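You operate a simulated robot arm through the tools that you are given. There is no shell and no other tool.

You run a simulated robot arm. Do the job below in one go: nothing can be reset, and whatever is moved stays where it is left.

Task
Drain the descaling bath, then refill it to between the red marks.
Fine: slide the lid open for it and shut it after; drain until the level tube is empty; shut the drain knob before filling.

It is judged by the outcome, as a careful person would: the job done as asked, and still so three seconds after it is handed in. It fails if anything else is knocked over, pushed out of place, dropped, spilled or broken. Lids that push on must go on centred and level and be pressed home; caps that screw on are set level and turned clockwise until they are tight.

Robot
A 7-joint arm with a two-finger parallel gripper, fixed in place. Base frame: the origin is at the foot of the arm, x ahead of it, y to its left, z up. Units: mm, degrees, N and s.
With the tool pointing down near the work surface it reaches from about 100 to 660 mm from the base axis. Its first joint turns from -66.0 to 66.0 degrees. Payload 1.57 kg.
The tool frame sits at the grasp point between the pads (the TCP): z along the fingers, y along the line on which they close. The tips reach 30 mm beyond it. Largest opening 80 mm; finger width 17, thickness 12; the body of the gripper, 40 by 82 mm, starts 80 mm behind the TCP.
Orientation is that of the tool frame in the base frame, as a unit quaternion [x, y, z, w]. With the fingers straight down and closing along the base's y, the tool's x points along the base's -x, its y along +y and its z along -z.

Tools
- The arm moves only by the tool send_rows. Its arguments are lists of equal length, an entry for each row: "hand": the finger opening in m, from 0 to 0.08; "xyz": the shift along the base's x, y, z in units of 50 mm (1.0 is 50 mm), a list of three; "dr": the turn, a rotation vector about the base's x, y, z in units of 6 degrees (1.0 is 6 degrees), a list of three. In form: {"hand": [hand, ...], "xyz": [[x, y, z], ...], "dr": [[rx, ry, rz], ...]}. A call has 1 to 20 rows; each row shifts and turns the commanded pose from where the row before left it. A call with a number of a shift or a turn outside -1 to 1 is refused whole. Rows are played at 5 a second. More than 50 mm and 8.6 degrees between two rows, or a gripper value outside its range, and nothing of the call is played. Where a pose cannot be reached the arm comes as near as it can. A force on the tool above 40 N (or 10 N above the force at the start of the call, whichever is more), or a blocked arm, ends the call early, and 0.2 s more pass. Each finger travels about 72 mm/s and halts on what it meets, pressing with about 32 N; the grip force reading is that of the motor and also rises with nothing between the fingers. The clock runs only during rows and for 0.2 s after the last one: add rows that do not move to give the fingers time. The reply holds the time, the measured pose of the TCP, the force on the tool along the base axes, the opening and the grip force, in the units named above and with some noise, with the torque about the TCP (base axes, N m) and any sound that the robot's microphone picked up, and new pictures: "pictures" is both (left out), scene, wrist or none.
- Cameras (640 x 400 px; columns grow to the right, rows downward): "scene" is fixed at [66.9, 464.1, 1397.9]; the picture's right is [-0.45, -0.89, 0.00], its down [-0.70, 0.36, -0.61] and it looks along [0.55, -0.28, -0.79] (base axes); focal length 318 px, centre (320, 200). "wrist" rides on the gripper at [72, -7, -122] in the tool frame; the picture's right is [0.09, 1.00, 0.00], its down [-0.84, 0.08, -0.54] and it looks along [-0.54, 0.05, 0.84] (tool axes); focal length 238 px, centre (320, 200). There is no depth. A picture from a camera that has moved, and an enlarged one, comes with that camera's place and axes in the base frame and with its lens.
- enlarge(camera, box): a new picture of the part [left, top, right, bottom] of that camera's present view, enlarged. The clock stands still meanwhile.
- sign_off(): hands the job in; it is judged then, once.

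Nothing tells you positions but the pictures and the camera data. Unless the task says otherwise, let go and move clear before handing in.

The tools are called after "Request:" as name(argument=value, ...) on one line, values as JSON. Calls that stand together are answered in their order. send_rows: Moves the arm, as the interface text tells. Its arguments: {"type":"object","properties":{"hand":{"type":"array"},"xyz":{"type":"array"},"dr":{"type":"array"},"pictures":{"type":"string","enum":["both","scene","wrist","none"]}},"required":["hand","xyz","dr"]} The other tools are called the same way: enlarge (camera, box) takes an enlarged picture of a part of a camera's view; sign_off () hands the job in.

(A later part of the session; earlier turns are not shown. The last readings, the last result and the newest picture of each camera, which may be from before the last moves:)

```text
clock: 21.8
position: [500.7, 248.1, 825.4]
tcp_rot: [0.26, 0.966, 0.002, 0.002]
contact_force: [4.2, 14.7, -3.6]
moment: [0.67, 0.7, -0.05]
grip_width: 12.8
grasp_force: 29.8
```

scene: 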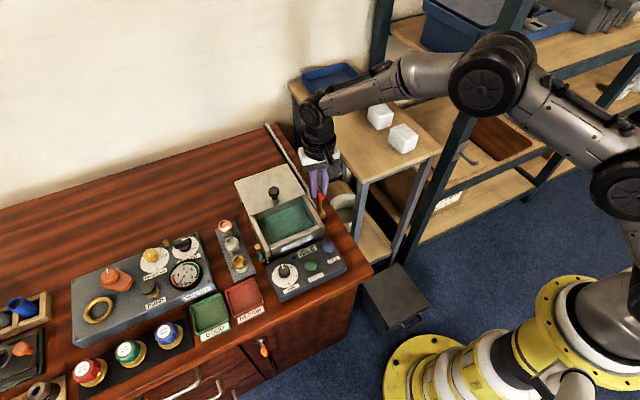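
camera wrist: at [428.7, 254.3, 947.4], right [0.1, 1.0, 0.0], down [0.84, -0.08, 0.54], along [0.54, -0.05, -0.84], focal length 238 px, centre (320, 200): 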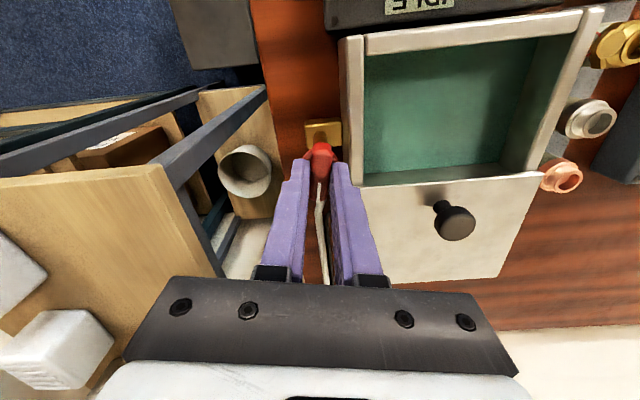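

Request:
send_rows(hand=[0.0, 0.0, 0.0, 0.0, 0.0, 0.0], xyz=[[0, 0.02, 0], [0, 0, 0], [0, 0, 0], [0, 0, 0], [0, 0, 0], [0, 0, 0]], dr=[[0, 0, -1], [0, 0, -1], [0, 0, -1], [0, 0, -1], [0, 0, -1], [0, 0, 0]])

Request:
enlarge(camera="scene", box=[295, 160, 345, 220])

Request:
enlarge(camera="scene", box=[240, 230, 290, 270])

```text
clock: 23.2
position: [500.3, 247.5, 824.9]
tcp_rot: [0.501, 0.866, -0.001, 0.0]
contact_force: [6.7, 0.7, -10.0]
moment: [-0.41, -0.62, 0.01]
grip_width: 12.6
grasp_force: 29.9
camera wrist: at [458.8, 306.4, 947.3], right [0.82, 0.58, 0.0], down [0.49, -0.69, 0.54], along [0.31, -0.44, -0.84], focal length 238 px, centre (320, 200)
```

scene: 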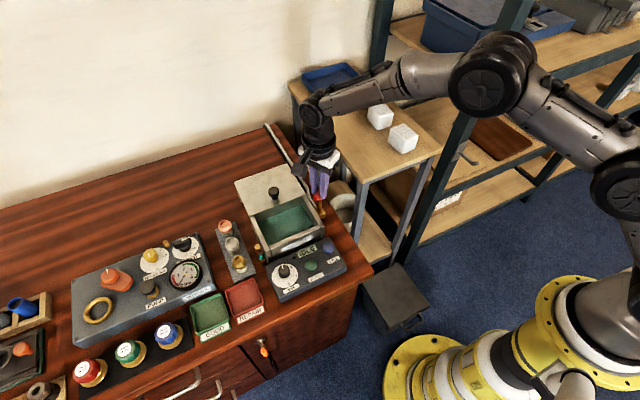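
wrist: 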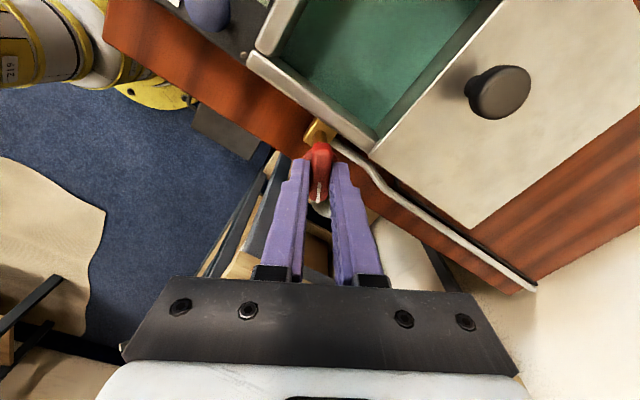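

```text
6.67 times, centred on (320, 190) of scene
camera zoom: at [67.2, 464.2, 1397.8], right [-0.45, -0.89, 0.0], down [-0.7, 0.36, -0.61], along [0.55, -0.28, -0.79], focal length 2117 px, centre (320, 267)
```

zoom: 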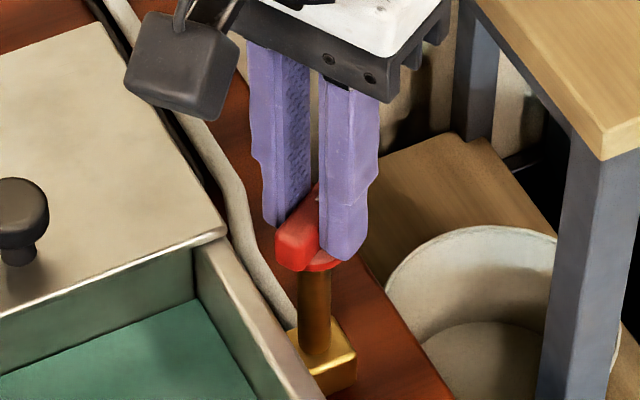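

```text
10.00 times, centred on (265, 250) of scene
camera zoom: at [67.2, 464.2, 1397.8], right [-0.45, -0.89, 0.0], down [-0.7, 0.36, -0.61], along [0.55, -0.28, -0.79], focal length 3175 px, centre (870, -300)
```

zoom: 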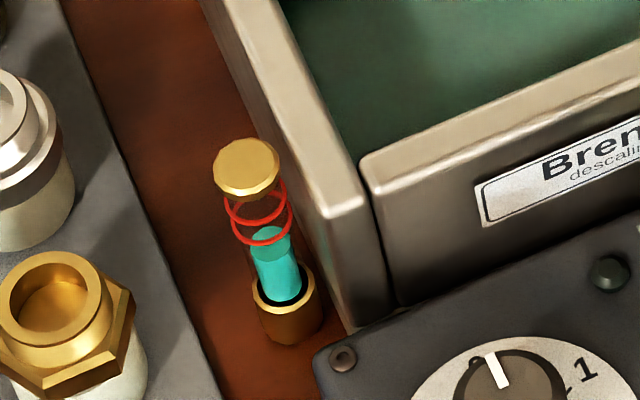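

The level is dropping, so the drain is working. I'll turn the knob the rest of the way to 90°.

Request:
send_rows(hand=[0.0, 0.0, 0.0, 0.0, 0.0, 0.0], xyz=[[0, 0, 0], [0, 0, 0], [0, 0, 0], [0, 0, 0], [0, 0, 0], [0, 0, 0]], dr=[[0, 0, -1], [0, 0, -1], [0, 0, -1], [0, 0, -1], [0, 0, -0.6], [0, 0, 0]], pictures="scene")

Request:
enlarge(camera="scene", box=[240, 230, 290, 270])

Request:
enlarge(camera="scene", box=[295, 160, 345, 220])

```text
clock: 24.6
position: [501.2, 246.6, 825.4]
tcp_rot: [0.693, 0.721, -0.002, 0.0]
contact_force: [1.0, -6.6, -8.1]
moment: [-0.04, -0.16, -0.05]
grip_width: 13.0
grasp_force: 29.4
```

scene: 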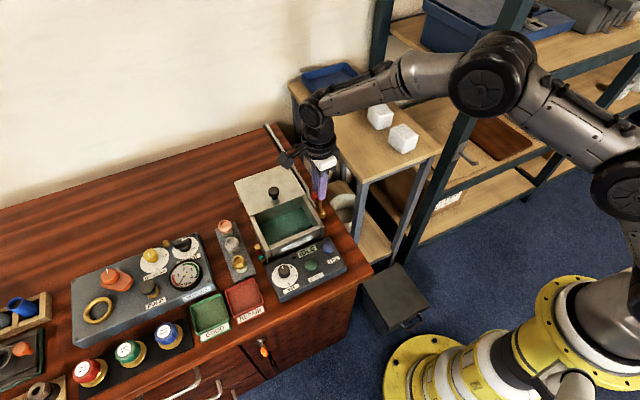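

```text
10.00 times, centred on (265, 250) of scene
camera zoom: at [67.1, 464.0, 1397.9], right [-0.45, -0.89, 0.0], down [-0.7, 0.36, -0.61], along [0.55, -0.28, -0.79], focal length 3175 px, centre (870, -300)
```

zoom: 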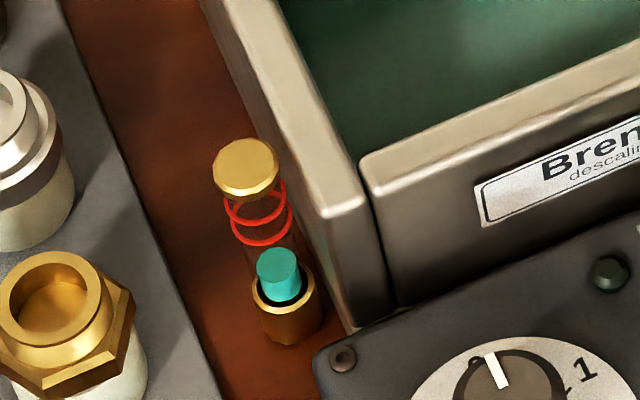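

```text
6.67 times, centred on (320, 190) of scene
camera zoom: at [67.1, 464.0, 1397.9], right [-0.45, -0.89, 0.0], down [-0.7, 0.36, -0.61], along [0.55, -0.28, -0.79], focal length 2117 px, centre (320, 267)
```

zoom: 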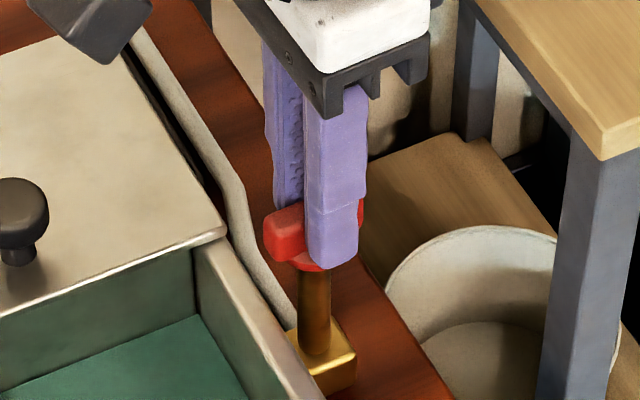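

It's draining quickly. I'll hold here and watch the tube.

Request:
send_rows(hand=[0.0, 0.0, 0.0, 0.0, 0.0, 0.0, 0.0, 0.0, 0.0, 0.0, 0.0, 0.0, 0.0, 0.0, 0.0], xyz=[[0, 0, 0], [0, 0, 0], [0, 0, 0], [0, 0, 0], [0, 0, 0], [0, 0, 0], [0, 0, 0], [0, 0, 0], [0, 0, 0], [0, 0, 0], [0, 0, 0], [0, 0, 0], [0, 0, 0], [0, 0, 0], [0, 0, 0]], dr=[[0, 0, 0], [0, 0, 0], [0, 0, 0], [0, 0, 0], [0, 0, 0], [0, 0, 0], [0, 0, 0], [0, 0, 0], [0, 0, 0], [0, 0, 0], [0, 0, 0], [0, 0, 0], [0, 0, 0], [0, 0, 0], [0, 0, 0]], pictures="scene")

Request:
enlarge(camera="scene", box=[240, 230, 290, 270])

Request:
enlarge(camera="scene", box=[220, 160, 350, 290])

```text
clock: 27.8
position: [500.1, 248.2, 825.1]
tcp_rot: [0.692, 0.722, -0.001, 0.0]
contact_force: [-5.3, -8.5, -15.1]
moment: [-0.34, -0.07, 0.0]
grip_width: 13.0
grasp_force: 29.1
```

scene: 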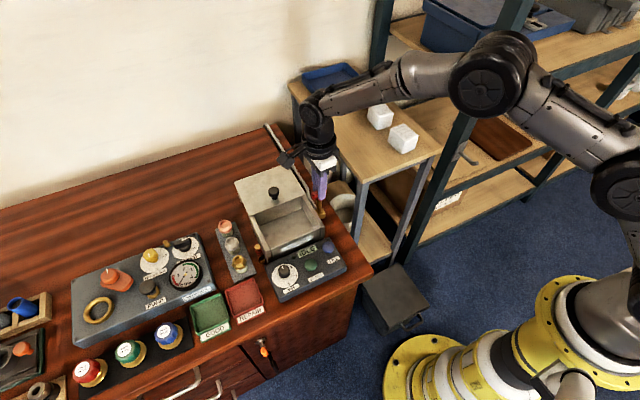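

```text
10.00 times, centred on (265, 250) of scene
camera zoom: at [67.0, 464.0, 1397.9], right [-0.45, -0.89, 0.0], down [-0.7, 0.36, -0.61], along [0.55, -0.28, -0.79], focal length 3175 px, centre (870, -300)
```

zoom: 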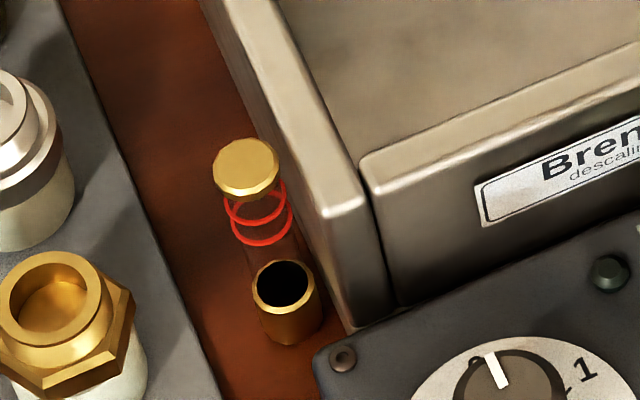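

```text
3.08 times, centred on (285, 225) of scene
camera zoom: at [67.0, 464.0, 1397.9], right [-0.45, -0.89, 0.0], down [-0.7, 0.36, -0.61], along [0.55, -0.28, -0.79], focal length 977 px, centre (428, 123)
```

zoom: 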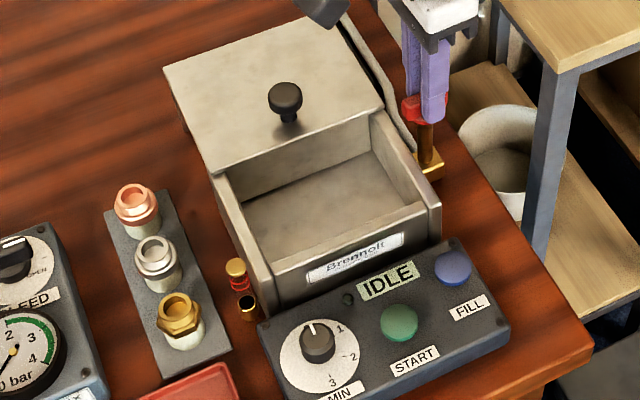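

The tube and bath are empty. I'll wait a moment more and then turn the knob back to its stop.

Request:
send_rows(hand=[0.0, 0.0, 0.0, 0.0, 0.0, 0.0, 0.0, 0.0, 0.0, 0.0, 0.0, 0.0, 0.0, 0.0, 0.0], xyz=[[0, 0, 0], [0, 0, 0], [0, 0, 0], [0, 0, 0], [0, 0, 0], [0, 0, 0], [0, 0, 0], [0, 0, 0], [0, 0, 0], [0, 0, 0], [0, 0, 0], [0, 0, 0], [0, 0, 0], [0, 0, 0], [0, 0, 0]], dr=[[0, 0, 0], [0, 0, 0], [0, 0, 0], [0, 0, 0], [0, 0, 0], [0, 0, 0], [0, 0, 1], [0, 0, 1], [0, 0, 1], [0, 0, 1], [0, 0, 1], [0, 0, 1], [0, 0, 1], [0, 0, 0], [0, 0, 0]], pictures="none")

```text
clock: 31.0
position: [499.7, 247.7, 824.9]
tcp_rot: [0.388, 0.922, 0.001, -0.001]
contact_force: [5.8, -12.4, -15.4]
moment: [-0.34, -0.22, -0.04]
grip_width: 13.0
grasp_force: 29.6
```

Request:
send_rows(hand=[0.0, 0.0, 0.0, 0.0, 0.0, 0.0, 0.0, 0.0, 0.0, 0.0], xyz=[[0, -0.02, 0], [0, 0, 0], [0, -0.02, 0], [0, 0, 0], [0, 0, 0], [0, 0, 0], [0, 0, 0], [0, 0, 0], [0, 0, 0], [0, 0, 0]], dr=[[0, 0, 1], [0, 0, 1], [0, 0, 1], [0, 0, 1], [0, 0, 1], [0, 0, 1], [0, 0, 0.8], [0, 0, 0.5], [0, 0, 0.4], [0, 0, 0]])

Request:
enlarge(camera="scene", box=[295, 160, 345, 220])

Request:
enlarge(camera="wrist", box=[260, 100, 380, 200])

```text
clock: 33.2
position: [499.3, 248.6, 826.1]
tcp_rot: [-0.005, 1.0, 0.002, 0.0]
contact_force: [-4.4, 22.5, -11.4]
moment: [0.11, -0.27, -0.49]
grip_width: 12.9
grasp_force: 29.1
camera wrist: at [428.2, 239.8, 948.2], right [-0.1, 0.99, 0.0], down [0.84, 0.08, 0.54], along [0.54, 0.06, -0.84], focal length 238 px, centre (320, 200)
```

scene: 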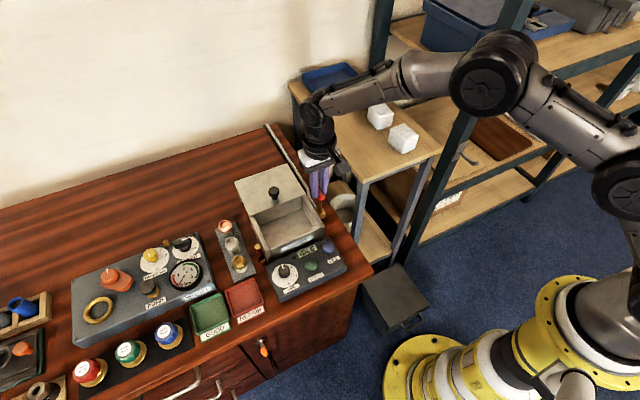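
wrist: 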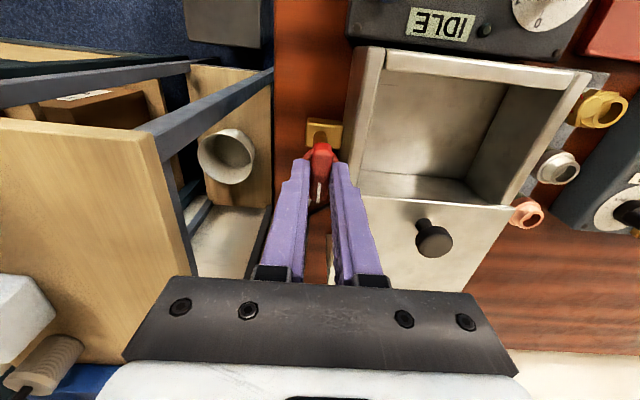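

```text
6.67 times, centred on (320, 190) of scene
camera zoom: at [67.0, 464.7, 1397.7], right [-0.45, -0.89, 0.0], down [-0.7, 0.36, -0.61], along [0.55, -0.28, -0.79], focal length 2117 px, centre (320, 267)
```

zoom: 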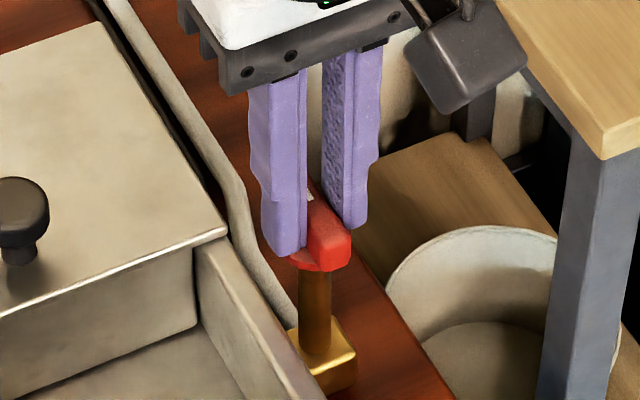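

```text
4.00 times, centred on (320, 150) of wrist
camera zoom: at [428.2, 239.8, 948.2], right [-0.1, 0.99, 0.0], down [0.84, 0.08, 0.54], along [0.54, 0.06, -0.84], focal length 953 px, centre (320, 400)
```

zoom: 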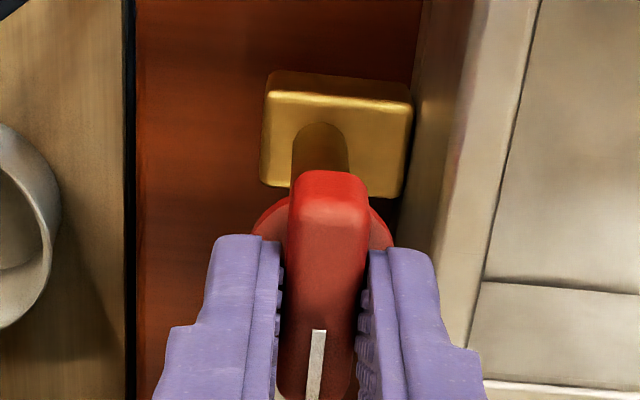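

The drain knob is back against its shut stop (0.49 N·m reaction, pointer as at the start). I'll release, rise, and move above the FILL button at about (383, 282, 753).

Request:
send_rows(hand=[0.02, 0.03, 0.04, 0.04, 0.04, 0.04], xyz=[[0, 0, 0], [0, 0, 0], [0, 0, 0], [0, 0, 0.4], [0, 0, 0.5], [0, 0, 0]], dr=[[0, 0, 0], [0, 0, 0], [0, 0, 0], [0, 0, -0.05], [0, 0, -0.05], [0, 0, 0]])

Request:
enlarge(camera="wrist", box=[260, 90, 380, 190])

Request:
enlarge(camera="scene", box=[240, 230, 290, 270])

```text
clock: 34.6
position: [500.3, 244.9, 870.9]
tcp_rot: [0.0, 1.0, 0.001, 0.0]
contact_force: [0.4, 0.5, -0.1]
moment: [-0.03, 0.02, 0.01]
grip_width: 40.2
grasp_force: 0.1
camera wrist: at [427.6, 237.9, 993.4], right [-0.09, 1.0, 0.0], down [0.84, 0.08, 0.54], along [0.54, 0.05, -0.84], focal length 238 px, centre (320, 200)
```

scene: 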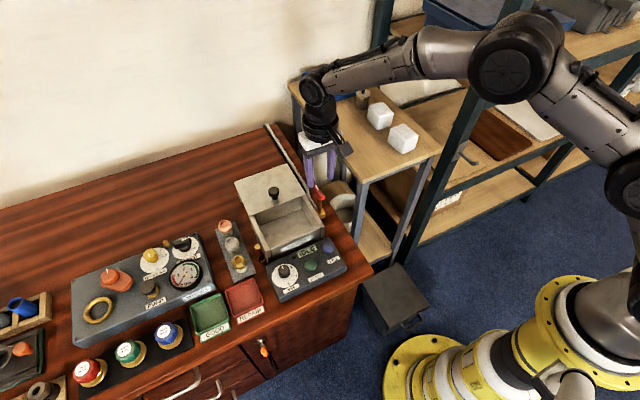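
wrist: 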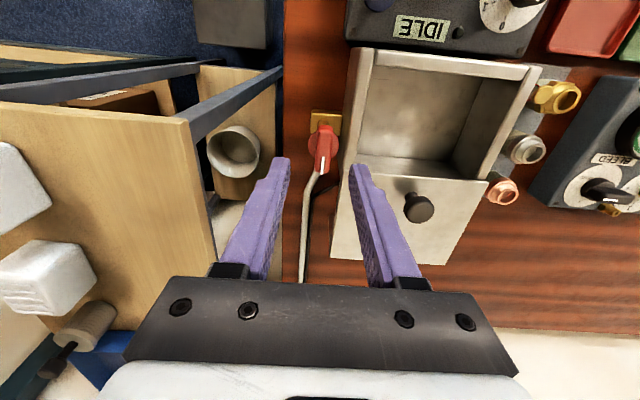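

```text
4.00 times, centred on (320, 140) of wrist
camera zoom: at [427.6, 237.9, 993.4], right [-0.09, 1.0, 0.0], down [0.84, 0.08, 0.54], along [0.54, 0.05, -0.84], focal length 953 px, centre (320, 440)
```

zoom: 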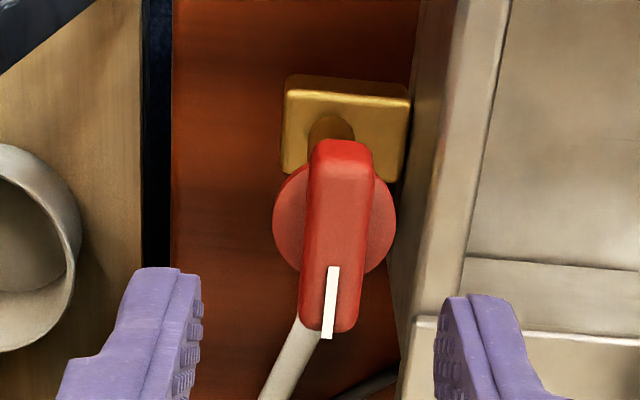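

```text
10.00 times, centred on (265, 250) of scene
camera zoom: at [66.9, 464.1, 1397.9], right [-0.45, -0.89, 0.0], down [-0.7, 0.36, -0.61], along [0.55, -0.28, -0.79], focal length 3175 px, centre (870, -300)
```

zoom: 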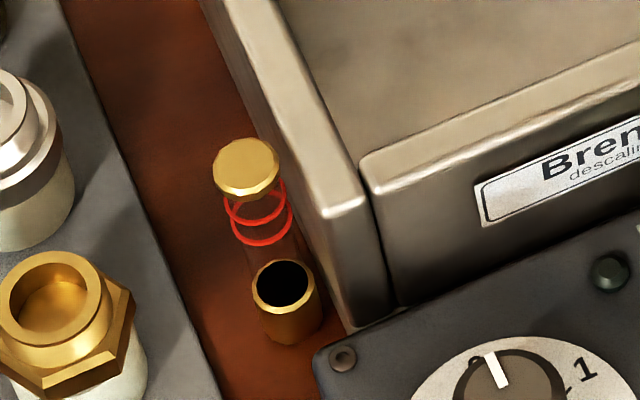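

Request:
send_rows(hand=[0.03, 0.02, 0.01, 0.0, 0.0, 0.0, 0.0], xyz=[[-0.39, 0.123, -0.07], [-0.39, 0.123, -0.07], [-0.39, 0.123, -0.07], [-0.39, 0.123, -0.07], [-0.39, 0.123, -0.07], [-0.39, 0.123, -0.07], [0, 0, 0]], dr=[[0, 0, 0], [0, 0, 0], [0, 0, 0], [0, 0, 0], [0, 0, 0], [0, 0, 0], [0, 0, 0]])

Request:
enlarge(camera="wrist", box=[240, 60, 400, 180])

Request:
enlarge(camera="scene", box=[240, 190, 380, 300])

```text
clock: 36.2
position: [381.8, 284.6, 848.9]
tcp_rot: [0.0, 1.0, 0.0, 0.0]
contact_force: [0.1, 0.1, 0.3]
moment: [-0.02, -0.03, 0.01]
grip_width: 0.0
grasp_force: 21.5
camera wrist: at [310.6, 276.7, 971.1], right [-0.09, 1.0, 0.0], down [0.84, 0.08, 0.54], along [0.54, 0.05, -0.84], focal length 238 px, centre (320, 200)
```

scene: 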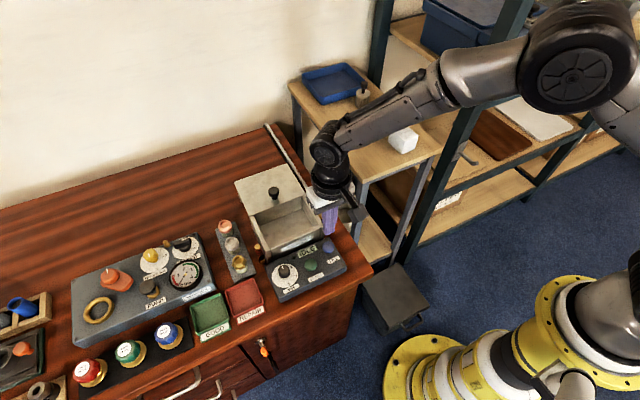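
wrist: 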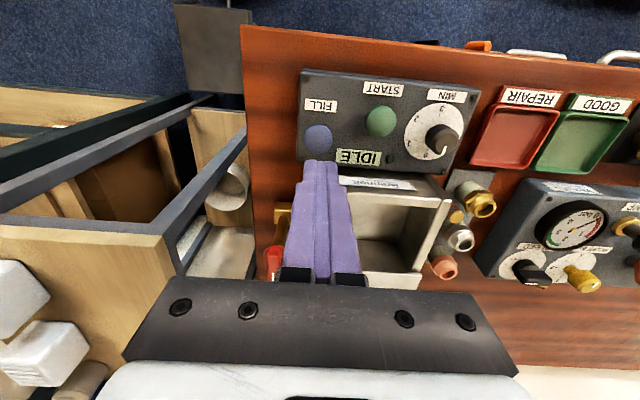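

```text
3.33 times, centred on (320, 120) of wrist
camera zoom: at [310.6, 276.7, 971.1], right [-0.09, 1.0, 0.0], down [0.84, 0.08, 0.54], along [0.54, 0.05, -0.84], focal length 794 px, centre (320, 467)
```

zoom: 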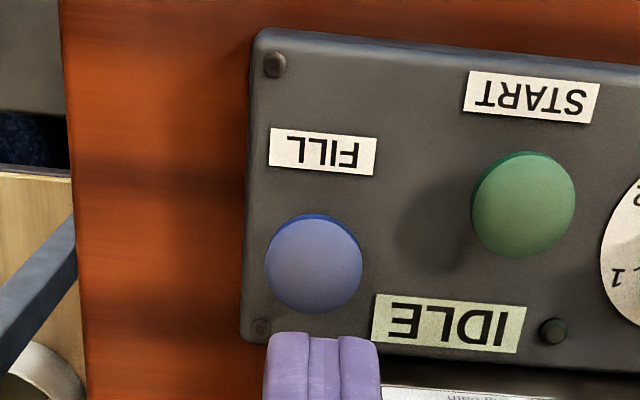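

```text
3.64 times, centred on (310, 245) of scene
camera zoom: at [66.9, 464.1, 1397.9], right [-0.45, -0.89, 0.0], down [-0.7, 0.36, -0.61], along [0.55, -0.28, -0.79], focal length 1155 px, centre (356, 36)
```

zoom: 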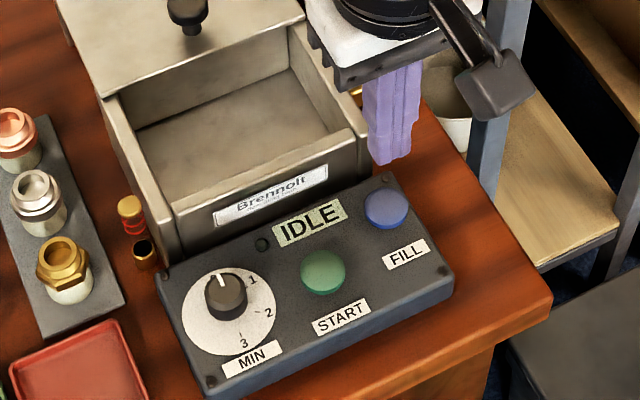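

FILL is at about (384.5, 281.7, 749). I'll lower the closed fingertips to just above it.

Request:
send_rows(hand=[0.0, 0.0, 0.0, 0.0], xyz=[[0.04, -0.04, -0.42], [0, 0, -0.4], [0, 0, -0.38], [0, 0, 0]], dr=[[0, 0, 0], [0, 0, 0], [0, 0, 0], [0, 0, 0]])

Request:
enlarge(camera="wrist", box=[260, 100, 400, 220])

Request:
enlarge(camera="scene", box=[240, 190, 380, 300])

```text
clock: 37.2
position: [386.3, 280.7, 790.0]
tcp_rot: [-0.001, 1.0, -0.001, 0.0]
contact_force: [-0.2, -0.1, 0.1]
moment: [0.01, 0.0, -0.06]
grip_width: 0.0
grasp_force: 21.6
camera wrist: at [313.2, 273.5, 912.9], right [-0.09, 1.0, 0.0], down [0.84, 0.08, 0.54], along [0.54, 0.05, -0.84], focal length 238 px, centre (320, 200)
```

scene: 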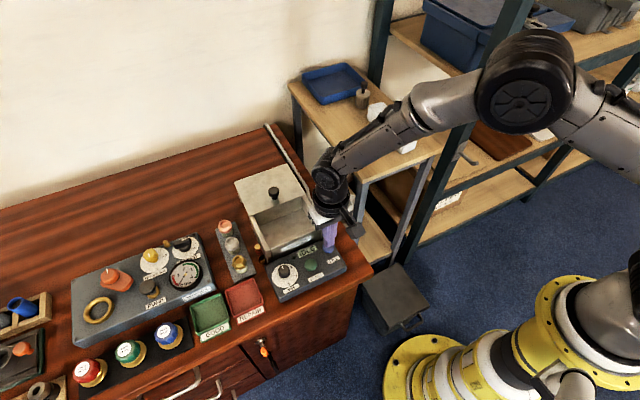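
wrist: 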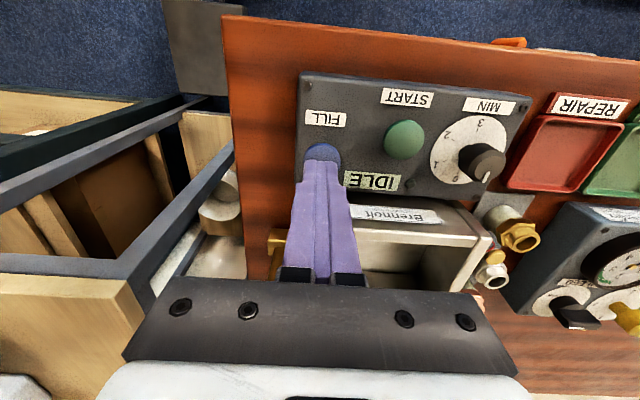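

```text
3.33 times, centred on (330, 160) of wrist
camera zoom: at [313.2, 273.5, 912.9], right [-0.09, 1.0, 0.0], down [0.84, 0.08, 0.54], along [0.54, 0.05, -0.84], focal length 794 px, centre (287, 333)
```

zoom: 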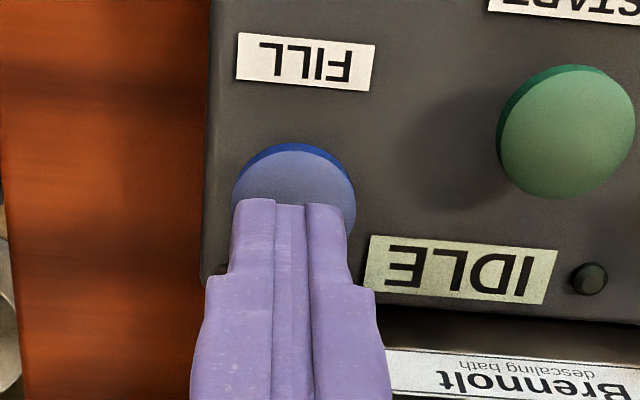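

```text
3.64 times, centred on (310, 245) of scene
camera zoom: at [66.9, 464.1, 1397.9], right [-0.45, -0.89, 0.0], down [-0.7, 0.36, -0.61], along [0.55, -0.28, -0.79], focal length 1155 px, centre (356, 36)
```

zoom: 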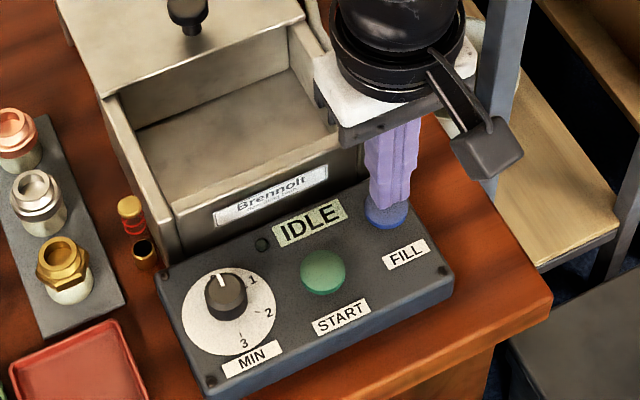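

Request:
send_rows(hand=[0.0, 0.0, 0.0], xyz=[[-0.02, 0, -0.16], [0, 0, -0.04], [0, 0, -0.04]], dr=[[0, 0, 0], [0, 0, 0], [0, 0, 0]], pictures="scene")

Request:
enlarge(camera="scene", box=[240, 190, 380, 300])

```text
clock: 38.0
position: [384.5, 280.0, 778.2]
tcp_rot: [0.0, 1.0, 0.0, 0.0]
contact_force: [-1.1, -1.5, 2.4]
moment: [0.01, 0.01, 0.02]
grip_width: 0.0
grasp_force: 21.4
```

scene: 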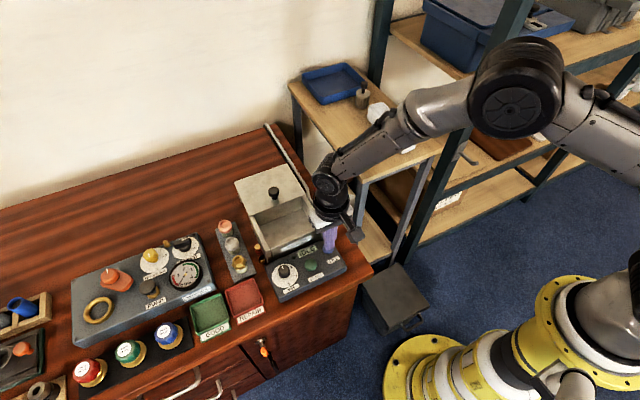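

```text
3.64 times, centred on (310, 245) of scene
camera zoom: at [66.9, 464.0, 1397.9], right [-0.45, -0.89, 0.0], down [-0.7, 0.36, -0.61], along [0.55, -0.28, -0.79], focal length 1155 px, centre (356, 36)
```

zoom: 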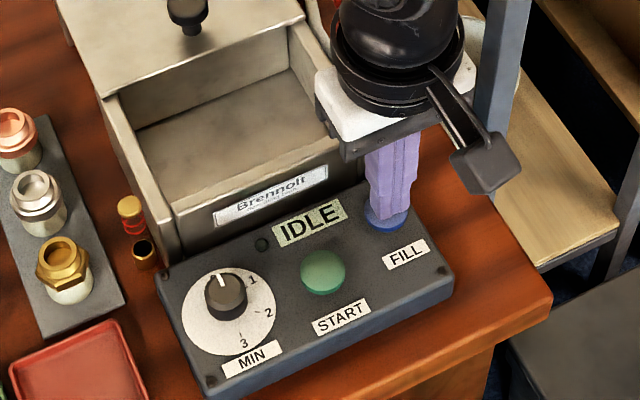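

Contact is just starting (2.4 N). I'll press on in 1 mm steps.

Request:
send_rows(hand=[0.0, 0.0, 0.0], xyz=[[0, 0, -0.02], [0, 0, -0.02], [0, 0, -0.02]], dr=[[0, 0, 0], [0, 0, 0], [0, 0, 0]], pictures="scene")

Request:
enlarge(camera="scene", box=[240, 190, 380, 300])

Request:
enlarge(camera="scene", box=[240, 230, 290, 270])

```text
clock: 38.8
position: [384.1, 281.3, 775.8]
tcp_rot: [0.0, 1.0, 0.001, 0.0]
contact_force: [1.4, -1.8, 4.5]
moment: [-0.07, -0.02, 0.0]
grip_width: 0.0
grasp_force: 21.3
heard: click
```

scene: 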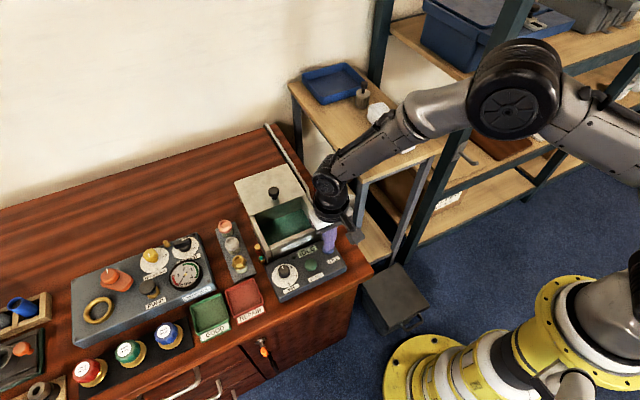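

```text
3.64 times, centred on (310, 245) of scene
camera zoom: at [66.9, 464.0, 1397.9], right [-0.45, -0.89, 0.0], down [-0.7, 0.36, -0.61], along [0.55, -0.28, -0.79], focal length 1155 px, centre (356, 36)
```

zoom: 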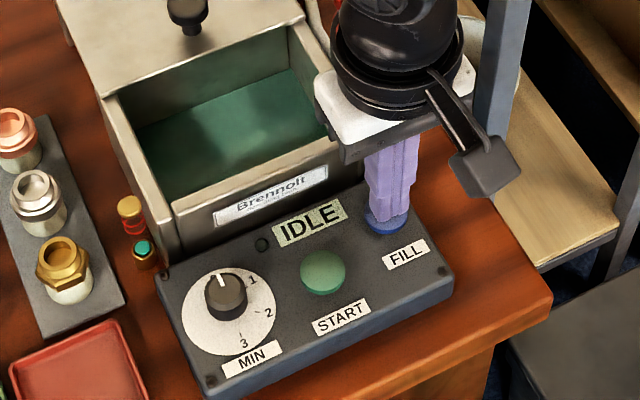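

```text
10.00 times, centred on (265, 250) of scene
camera zoom: at [66.9, 464.0, 1397.9], right [-0.45, -0.89, 0.0], down [-0.7, 0.36, -0.61], along [0.55, -0.28, -0.79], focal length 3175 px, centre (870, -300)
```

zoom: 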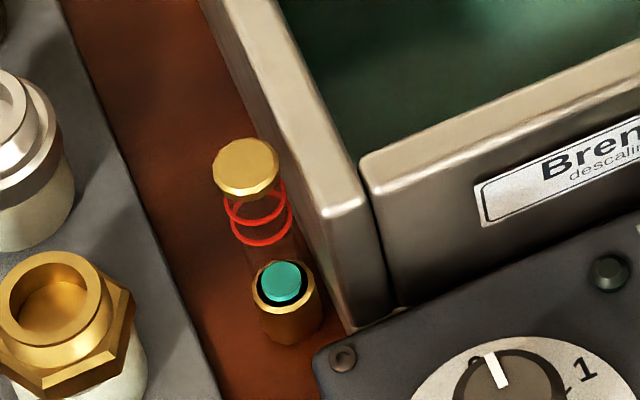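

It clicked and filling started. I'll release now to learn whether it fills only while held.

Request:
send_rows(hand=[0.0], xyz=[[0, 0, 0.12]], dr=[[0, 0, 0]], pictures="scene")

Request:
enlarge(camera="scene", box=[240, 230, 290, 270])

```text
clock: 39.2
position: [384.9, 280.9, 779.7]
tcp_rot: [0.0, 1.0, 0.0, 0.0]
contact_force: [0.9, 1.2, 1.8]
moment: [-0.03, -0.03, 0.01]
grip_width: 0.0
grasp_force: 21.7
```

scene: 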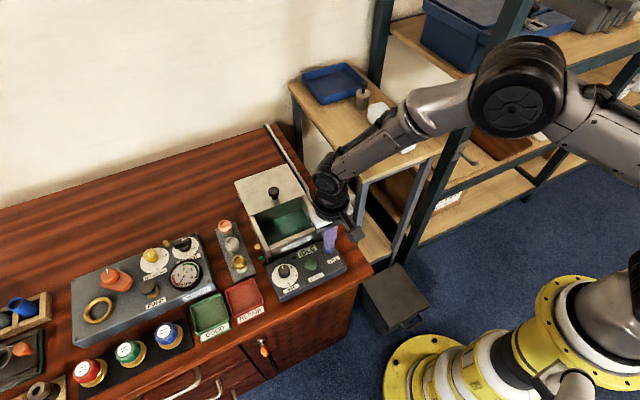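

```text
10.00 times, centred on (265, 250) of scene
camera zoom: at [66.9, 464.1, 1397.9], right [-0.45, -0.89, 0.0], down [-0.7, 0.36, -0.61], along [0.55, -0.28, -0.79], focal length 3175 px, centre (870, -300)
```

zoom: 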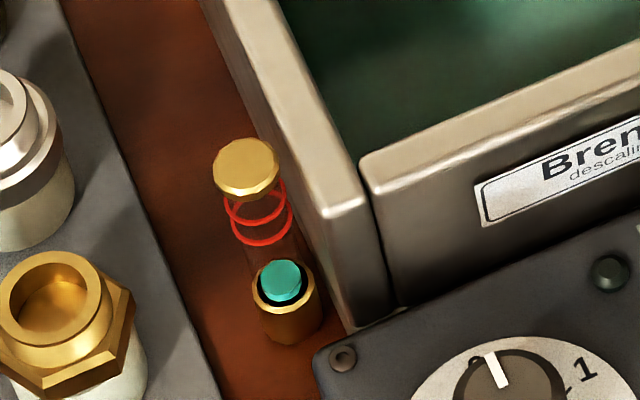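

Request:
send_rows(hand=[0.0, 0.0], xyz=[[0, 0, 0.06], [0, 0, 0]], dr=[[0, 0, 0], [0, 0, 0]], pictures="scene")

Request:
enlarge(camera="scene", box=[240, 230, 290, 270])

```text
clock: 39.8
position: [384.8, 282.6, 783.3]
tcp_rot: [0.001, 1.0, -0.001, 0.0]
contact_force: [-0.4, -0.5, -0.9]
moment: [0.02, 0.03, 0.02]
grip_width: 0.2
grasp_force: 21.2
```

scene: 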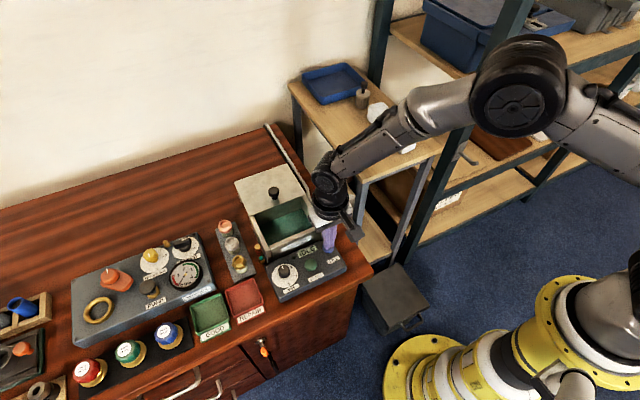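

```text
10.00 times, centred on (265, 250) of scene
camera zoom: at [66.9, 464.1, 1397.9], right [-0.45, -0.89, 0.0], down [-0.7, 0.36, -0.61], along [0.55, -0.28, -0.79], focal length 3175 px, centre (870, -300)
```

zoom: 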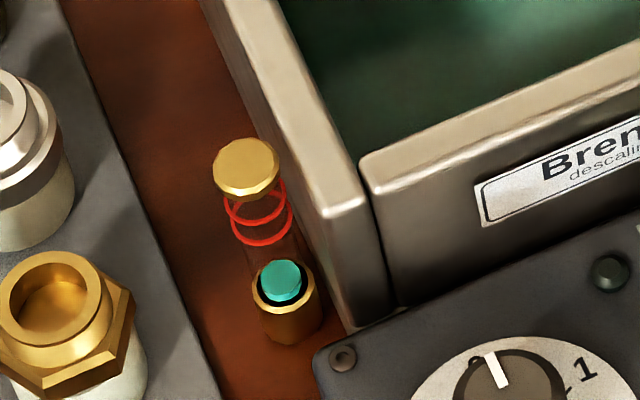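

Filling stopped on release, so it fills only while held. I'll press and hold for about a second to gauge the rate.

Request:
send_rows(hand=[0.0, 0.0, 0.0], xyz=[[0, 0, -0.19], [0, 0, 0], [0, 0, 0]], dr=[[0, 0, 0], [0, 0, 0], [0, 0, 0]], pictures="scene")

Request:
enlarge(camera="scene", box=[240, 230, 290, 270])

```text
clock: 40.6
position: [385.2, 282.3, 774.1]
tcp_rot: [-0.001, 1.0, 0.001, 0.001]
contact_force: [-0.4, -3.5, 11.1]
moment: [-0.11, 0.06, 0.02]
grip_width: 0.1
grasp_force: 21.4
heard: click
```

scene: 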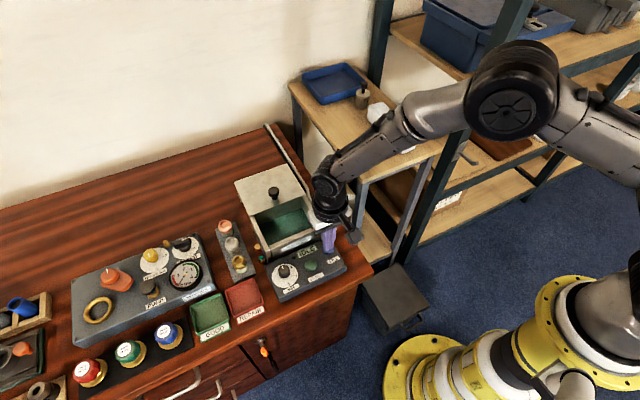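

```text
10.00 times, centred on (265, 250) of scene
camera zoom: at [66.7, 463.9, 1398.0], right [-0.45, -0.89, 0.0], down [-0.7, 0.36, -0.61], along [0.55, -0.28, -0.79], focal length 3175 px, centre (870, -300)
```

zoom: 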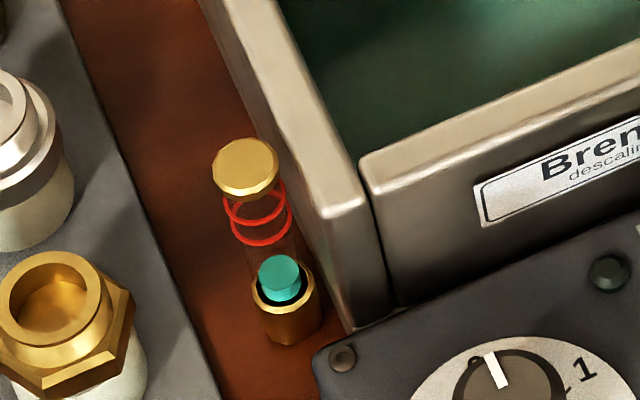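

Request:
send_rows(hand=[0.0, 0.0, 0.0, 0.0, 0.0, 0.0, 0.0, 0.0, 0.0], xyz=[[0, 0, 0], [0, 0, 0], [0, 0, 0], [0, 0, 0], [0, 0, 0], [0, 0, 0], [0, 0, 0], [0, 0, 0], [0, 0, 0]], dr=[[0, 0, 0], [0, 0, 0], [0, 0, 0], [0, 0, 0], [0, 0, 0], [0, 0, 0], [0, 0, 0], [0, 0, 0], [0, 0, 0]], pictures="none")

Request:
enlarge(camera="scene", box=[240, 230, 290, 270])

```text
clock: 42.6
position: [385.9, 282.1, 773.9]
tcp_rot: [0.0, 1.0, 0.001, 0.001]
contact_force: [1.3, -1.8, 14.3]
moment: [-0.02, -0.01, -0.01]
grip_width: 0.0
grasp_force: 21.2
```

```text
10.00 times, centred on (265, 250) of scene
camera zoom: at [66.8, 463.9, 1398.0], right [-0.45, -0.89, 0.0], down [-0.7, 0.36, -0.61], along [0.55, -0.28, -0.79], focal length 3175 px, centre (870, -300)
```

zoom: 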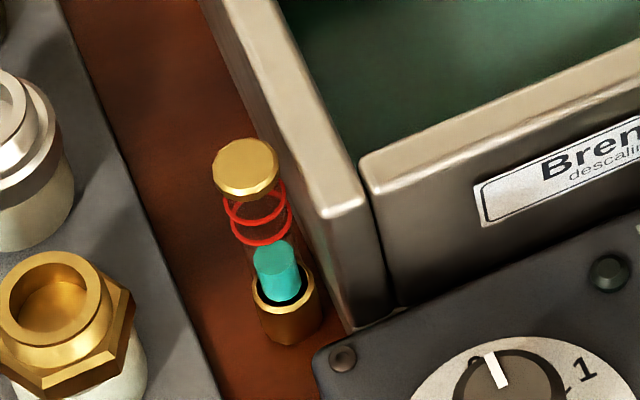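

Request:
enlarge(camera="scene", box=[254, 242, 278, 264])

```text
16.00 times, centred on (266, 253) of scene
camera zoom: at [66.8, 463.9, 1398.0], right [-0.45, -0.89, 0.0], down [-0.7, 0.36, -0.61], along [0.55, -0.28, -0.79], focal length 5080 px, centre (1184, -648)
```

zoom: 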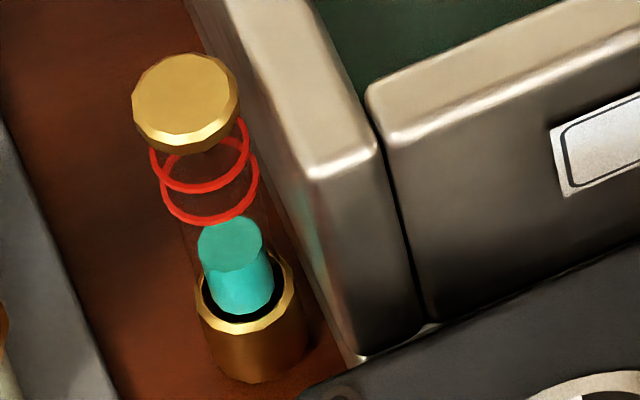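

The level rises about 11 px/s in this view and needs about 70 px more. I'll hold for 4 s and check again.

Request:
send_rows(hand=[0.0, 0.0, 0.0, 0.0, 0.0, 0.0, 0.0, 0.0, 0.0, 0.0, 0.0, 0.0, 0.0, 0.0, 0.0, 0.0, 0.0, 0.0, 0.0], xyz=[[0, 0, 0], [0, 0, 0], [0, 0, 0], [0, 0, 0], [0, 0, 0], [0, 0, 0], [0, 0, 0], [0, 0, 0], [0, 0, 0], [0, 0, 0], [0, 0, 0], [0, 0, 0], [0, 0, 0], [0, 0, 0], [0, 0, 0], [0, 0, 0], [0, 0, 0], [0, 0, 0], [0, 0, 0]], dr=[[0, 0, 0], [0, 0, 0], [0, 0, 0], [0, 0, 0], [0, 0, 0], [0, 0, 0], [0, 0, 0], [0, 0, 0], [0, 0, 0], [0, 0, 0], [0, 0, 0], [0, 0, 0], [0, 0, 0], [0, 0, 0], [0, 0, 0], [0, 0, 0], [0, 0, 0], [0, 0, 0], [0, 0, 0]], pictures="none")

Request:
enlarge(camera="scene", box=[254, 242, 278, 264])

```text
clock: 46.6
position: [385.1, 281.4, 773.7]
tcp_rot: [-0.001, 1.0, 0.0, 0.001]
contact_force: [4.4, 2.4, 15.0]
moment: [0.05, -0.12, 0.0]
grip_width: 0.0
grasp_force: 21.1
```

```text
16.00 times, centred on (266, 253) of scene
camera zoom: at [66.8, 464.0, 1397.9], right [-0.45, -0.89, 0.0], down [-0.7, 0.36, -0.61], along [0.55, -0.28, -0.79], focal length 5080 px, centre (1184, -648)
```

zoom: 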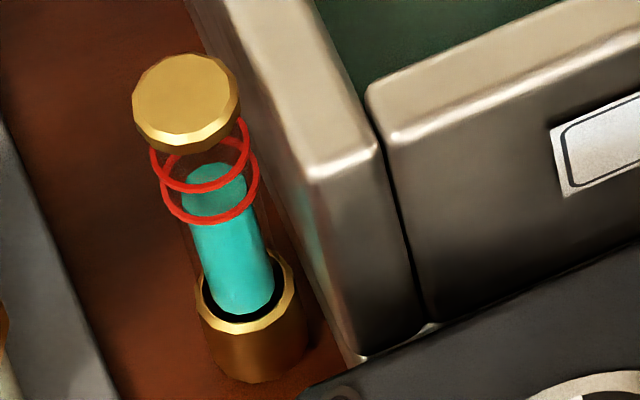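

The level is now right at the lower ring. I'll hold about one more second, release, and rise.

Request:
send_rows(hand=[0.0, 0.0, 0.0, 0.0, 0.0, 0.0, 0.0, 0.0], xyz=[[0, 0, 0], [0, 0, 0], [0, 0, 0], [0, 0, 0], [0, 0, 0], [0, 0, 0.4], [0, 0, 0.3], [0, 0, 0]], dr=[[0, 0, 0], [0, 0, 0], [0, 0, 0], [0, 0, 0], [0, 0, 0], [0, 0, 0], [0, 0, 0], [0, 0, 0]], pictures="scene")

Request:
enlarge(camera="scene", box=[254, 242, 278, 264])

```text
clock: 48.4
position: [383.4, 283.0, 807.3]
tcp_rot: [0.0, 1.0, -0.001, -0.001]
contact_force: [-0.5, 0.8, -0.1]
moment: [-0.03, 0.03, 0.03]
grip_width: 0.0
grasp_force: 21.0
```

scene: 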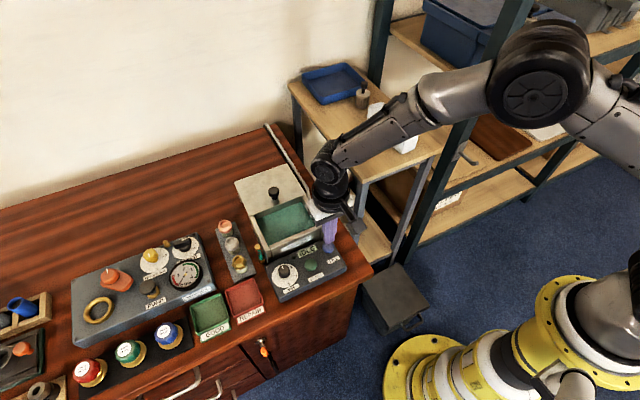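

```text
16.00 times, centred on (266, 253) of scene
camera zoom: at [66.9, 464.1, 1397.9], right [-0.45, -0.89, 0.0], down [-0.7, 0.36, -0.61], along [0.55, -0.28, -0.79], focal length 5080 px, centre (1184, -648)
```

zoom: 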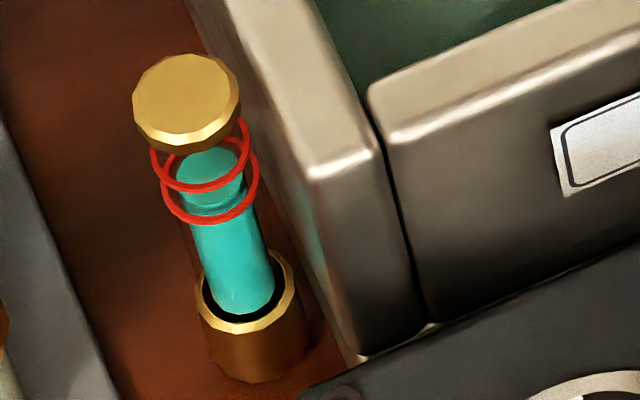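

Request:
enlarge(camera="scene", box=[259, 246, 273, 258])

Request:
enlarge(camera="wrist", box=[420, 180, 520, 260])

```text
16.00 times, centred on (266, 252) of scene
camera zoom: at [66.9, 464.1, 1397.9], right [-0.45, -0.89, 0.0], down [-0.7, 0.36, -0.61], along [0.55, -0.28, -0.79], focal length 5080 px, centre (1184, -632)
```

zoom: 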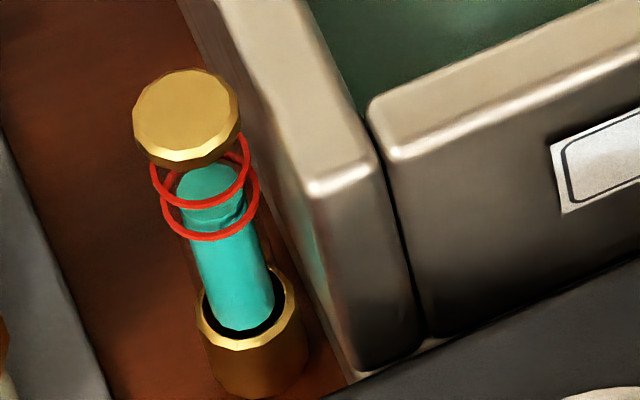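

```text
5.00 times, centred on (470, 220) of wrist
camera zoom: at [312.4, 274.9, 930.0], right [-0.09, 1.0, 0.0], down [0.84, 0.08, 0.54], along [0.54, 0.05, -0.84], focal length 1192 px, centre (-430, 100)
```

zoom: 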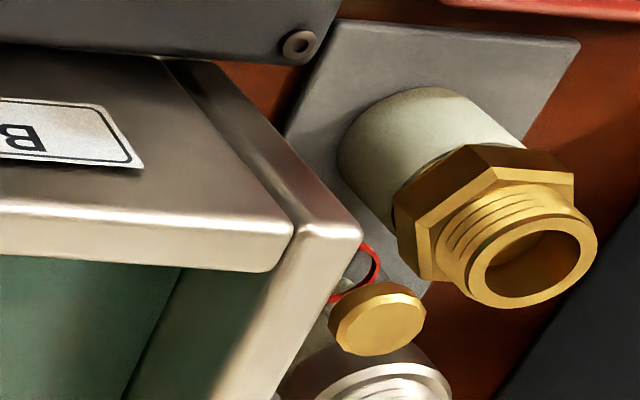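

The level appears to be just above the lower ring. I'll view the tube from a better angle with the wrist camera to judge it properly.

Request:
send_rows(hand=[0.0, 0.0, 0.03, 0.06, 0.08, 0.08, 0.08], xyz=[[-0.21, 0.3, 0.2], [-0.21, 0.5, 0.15], [-0.21, 0.5, 0.1], [-0.21, 0.5, 0.1], [-0.21, 0.5, 0.1], [-0.21, 0.54, 0], [0, 0, 0]], dr=[[0, 0, 0], [0, 0, 0], [0, 0, 0], [0, 0, 0], [0, 0, 0], [0, 0, 0], [0, 0, 0]])

Request:
enlarge(camera="wrist", box=[300, 215, 340, 265])

```text
clock: 50.0
position: [320.9, 425.1, 839.2]
tcp_rot: [0.0, 1.0, 0.0, 0.001]
contact_force: [0.0, -0.3, -0.3]
moment: [-0.01, 0.02, 0.02]
grip_width: 79.9
grasp_force: 0.1
camera wrist: at [249.3, 418.0, 962.0], right [-0.09, 1.0, 0.0], down [0.84, 0.08, 0.54], along [0.54, 0.05, -0.84], focal length 238 px, centre (320, 200)
```

scene: 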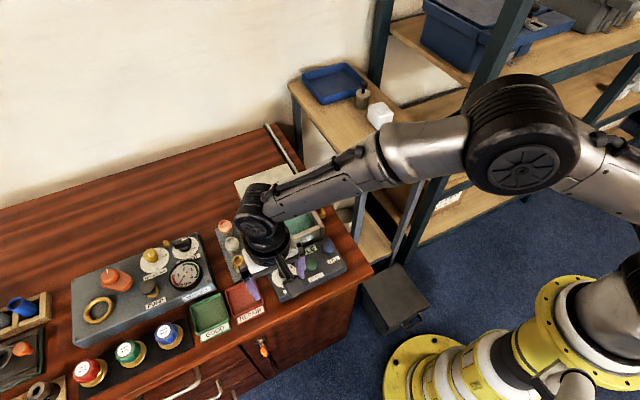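
wrist: 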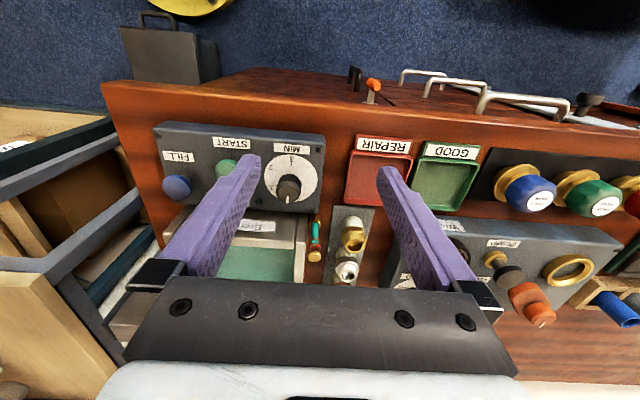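

```text
8.00 times, centred on (320, 240) of wrist
camera zoom: at [249.3, 418.0, 962.0], right [-0.09, 1.0, 0.0], down [0.84, 0.08, 0.54], along [0.54, 0.05, -0.84], focal length 1907 px, centre (320, -120)
```

zoom: 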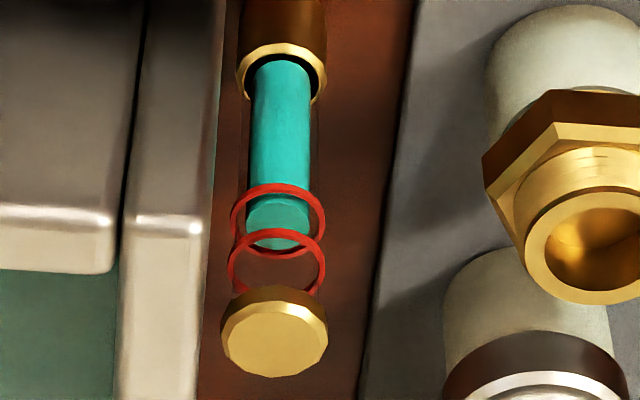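

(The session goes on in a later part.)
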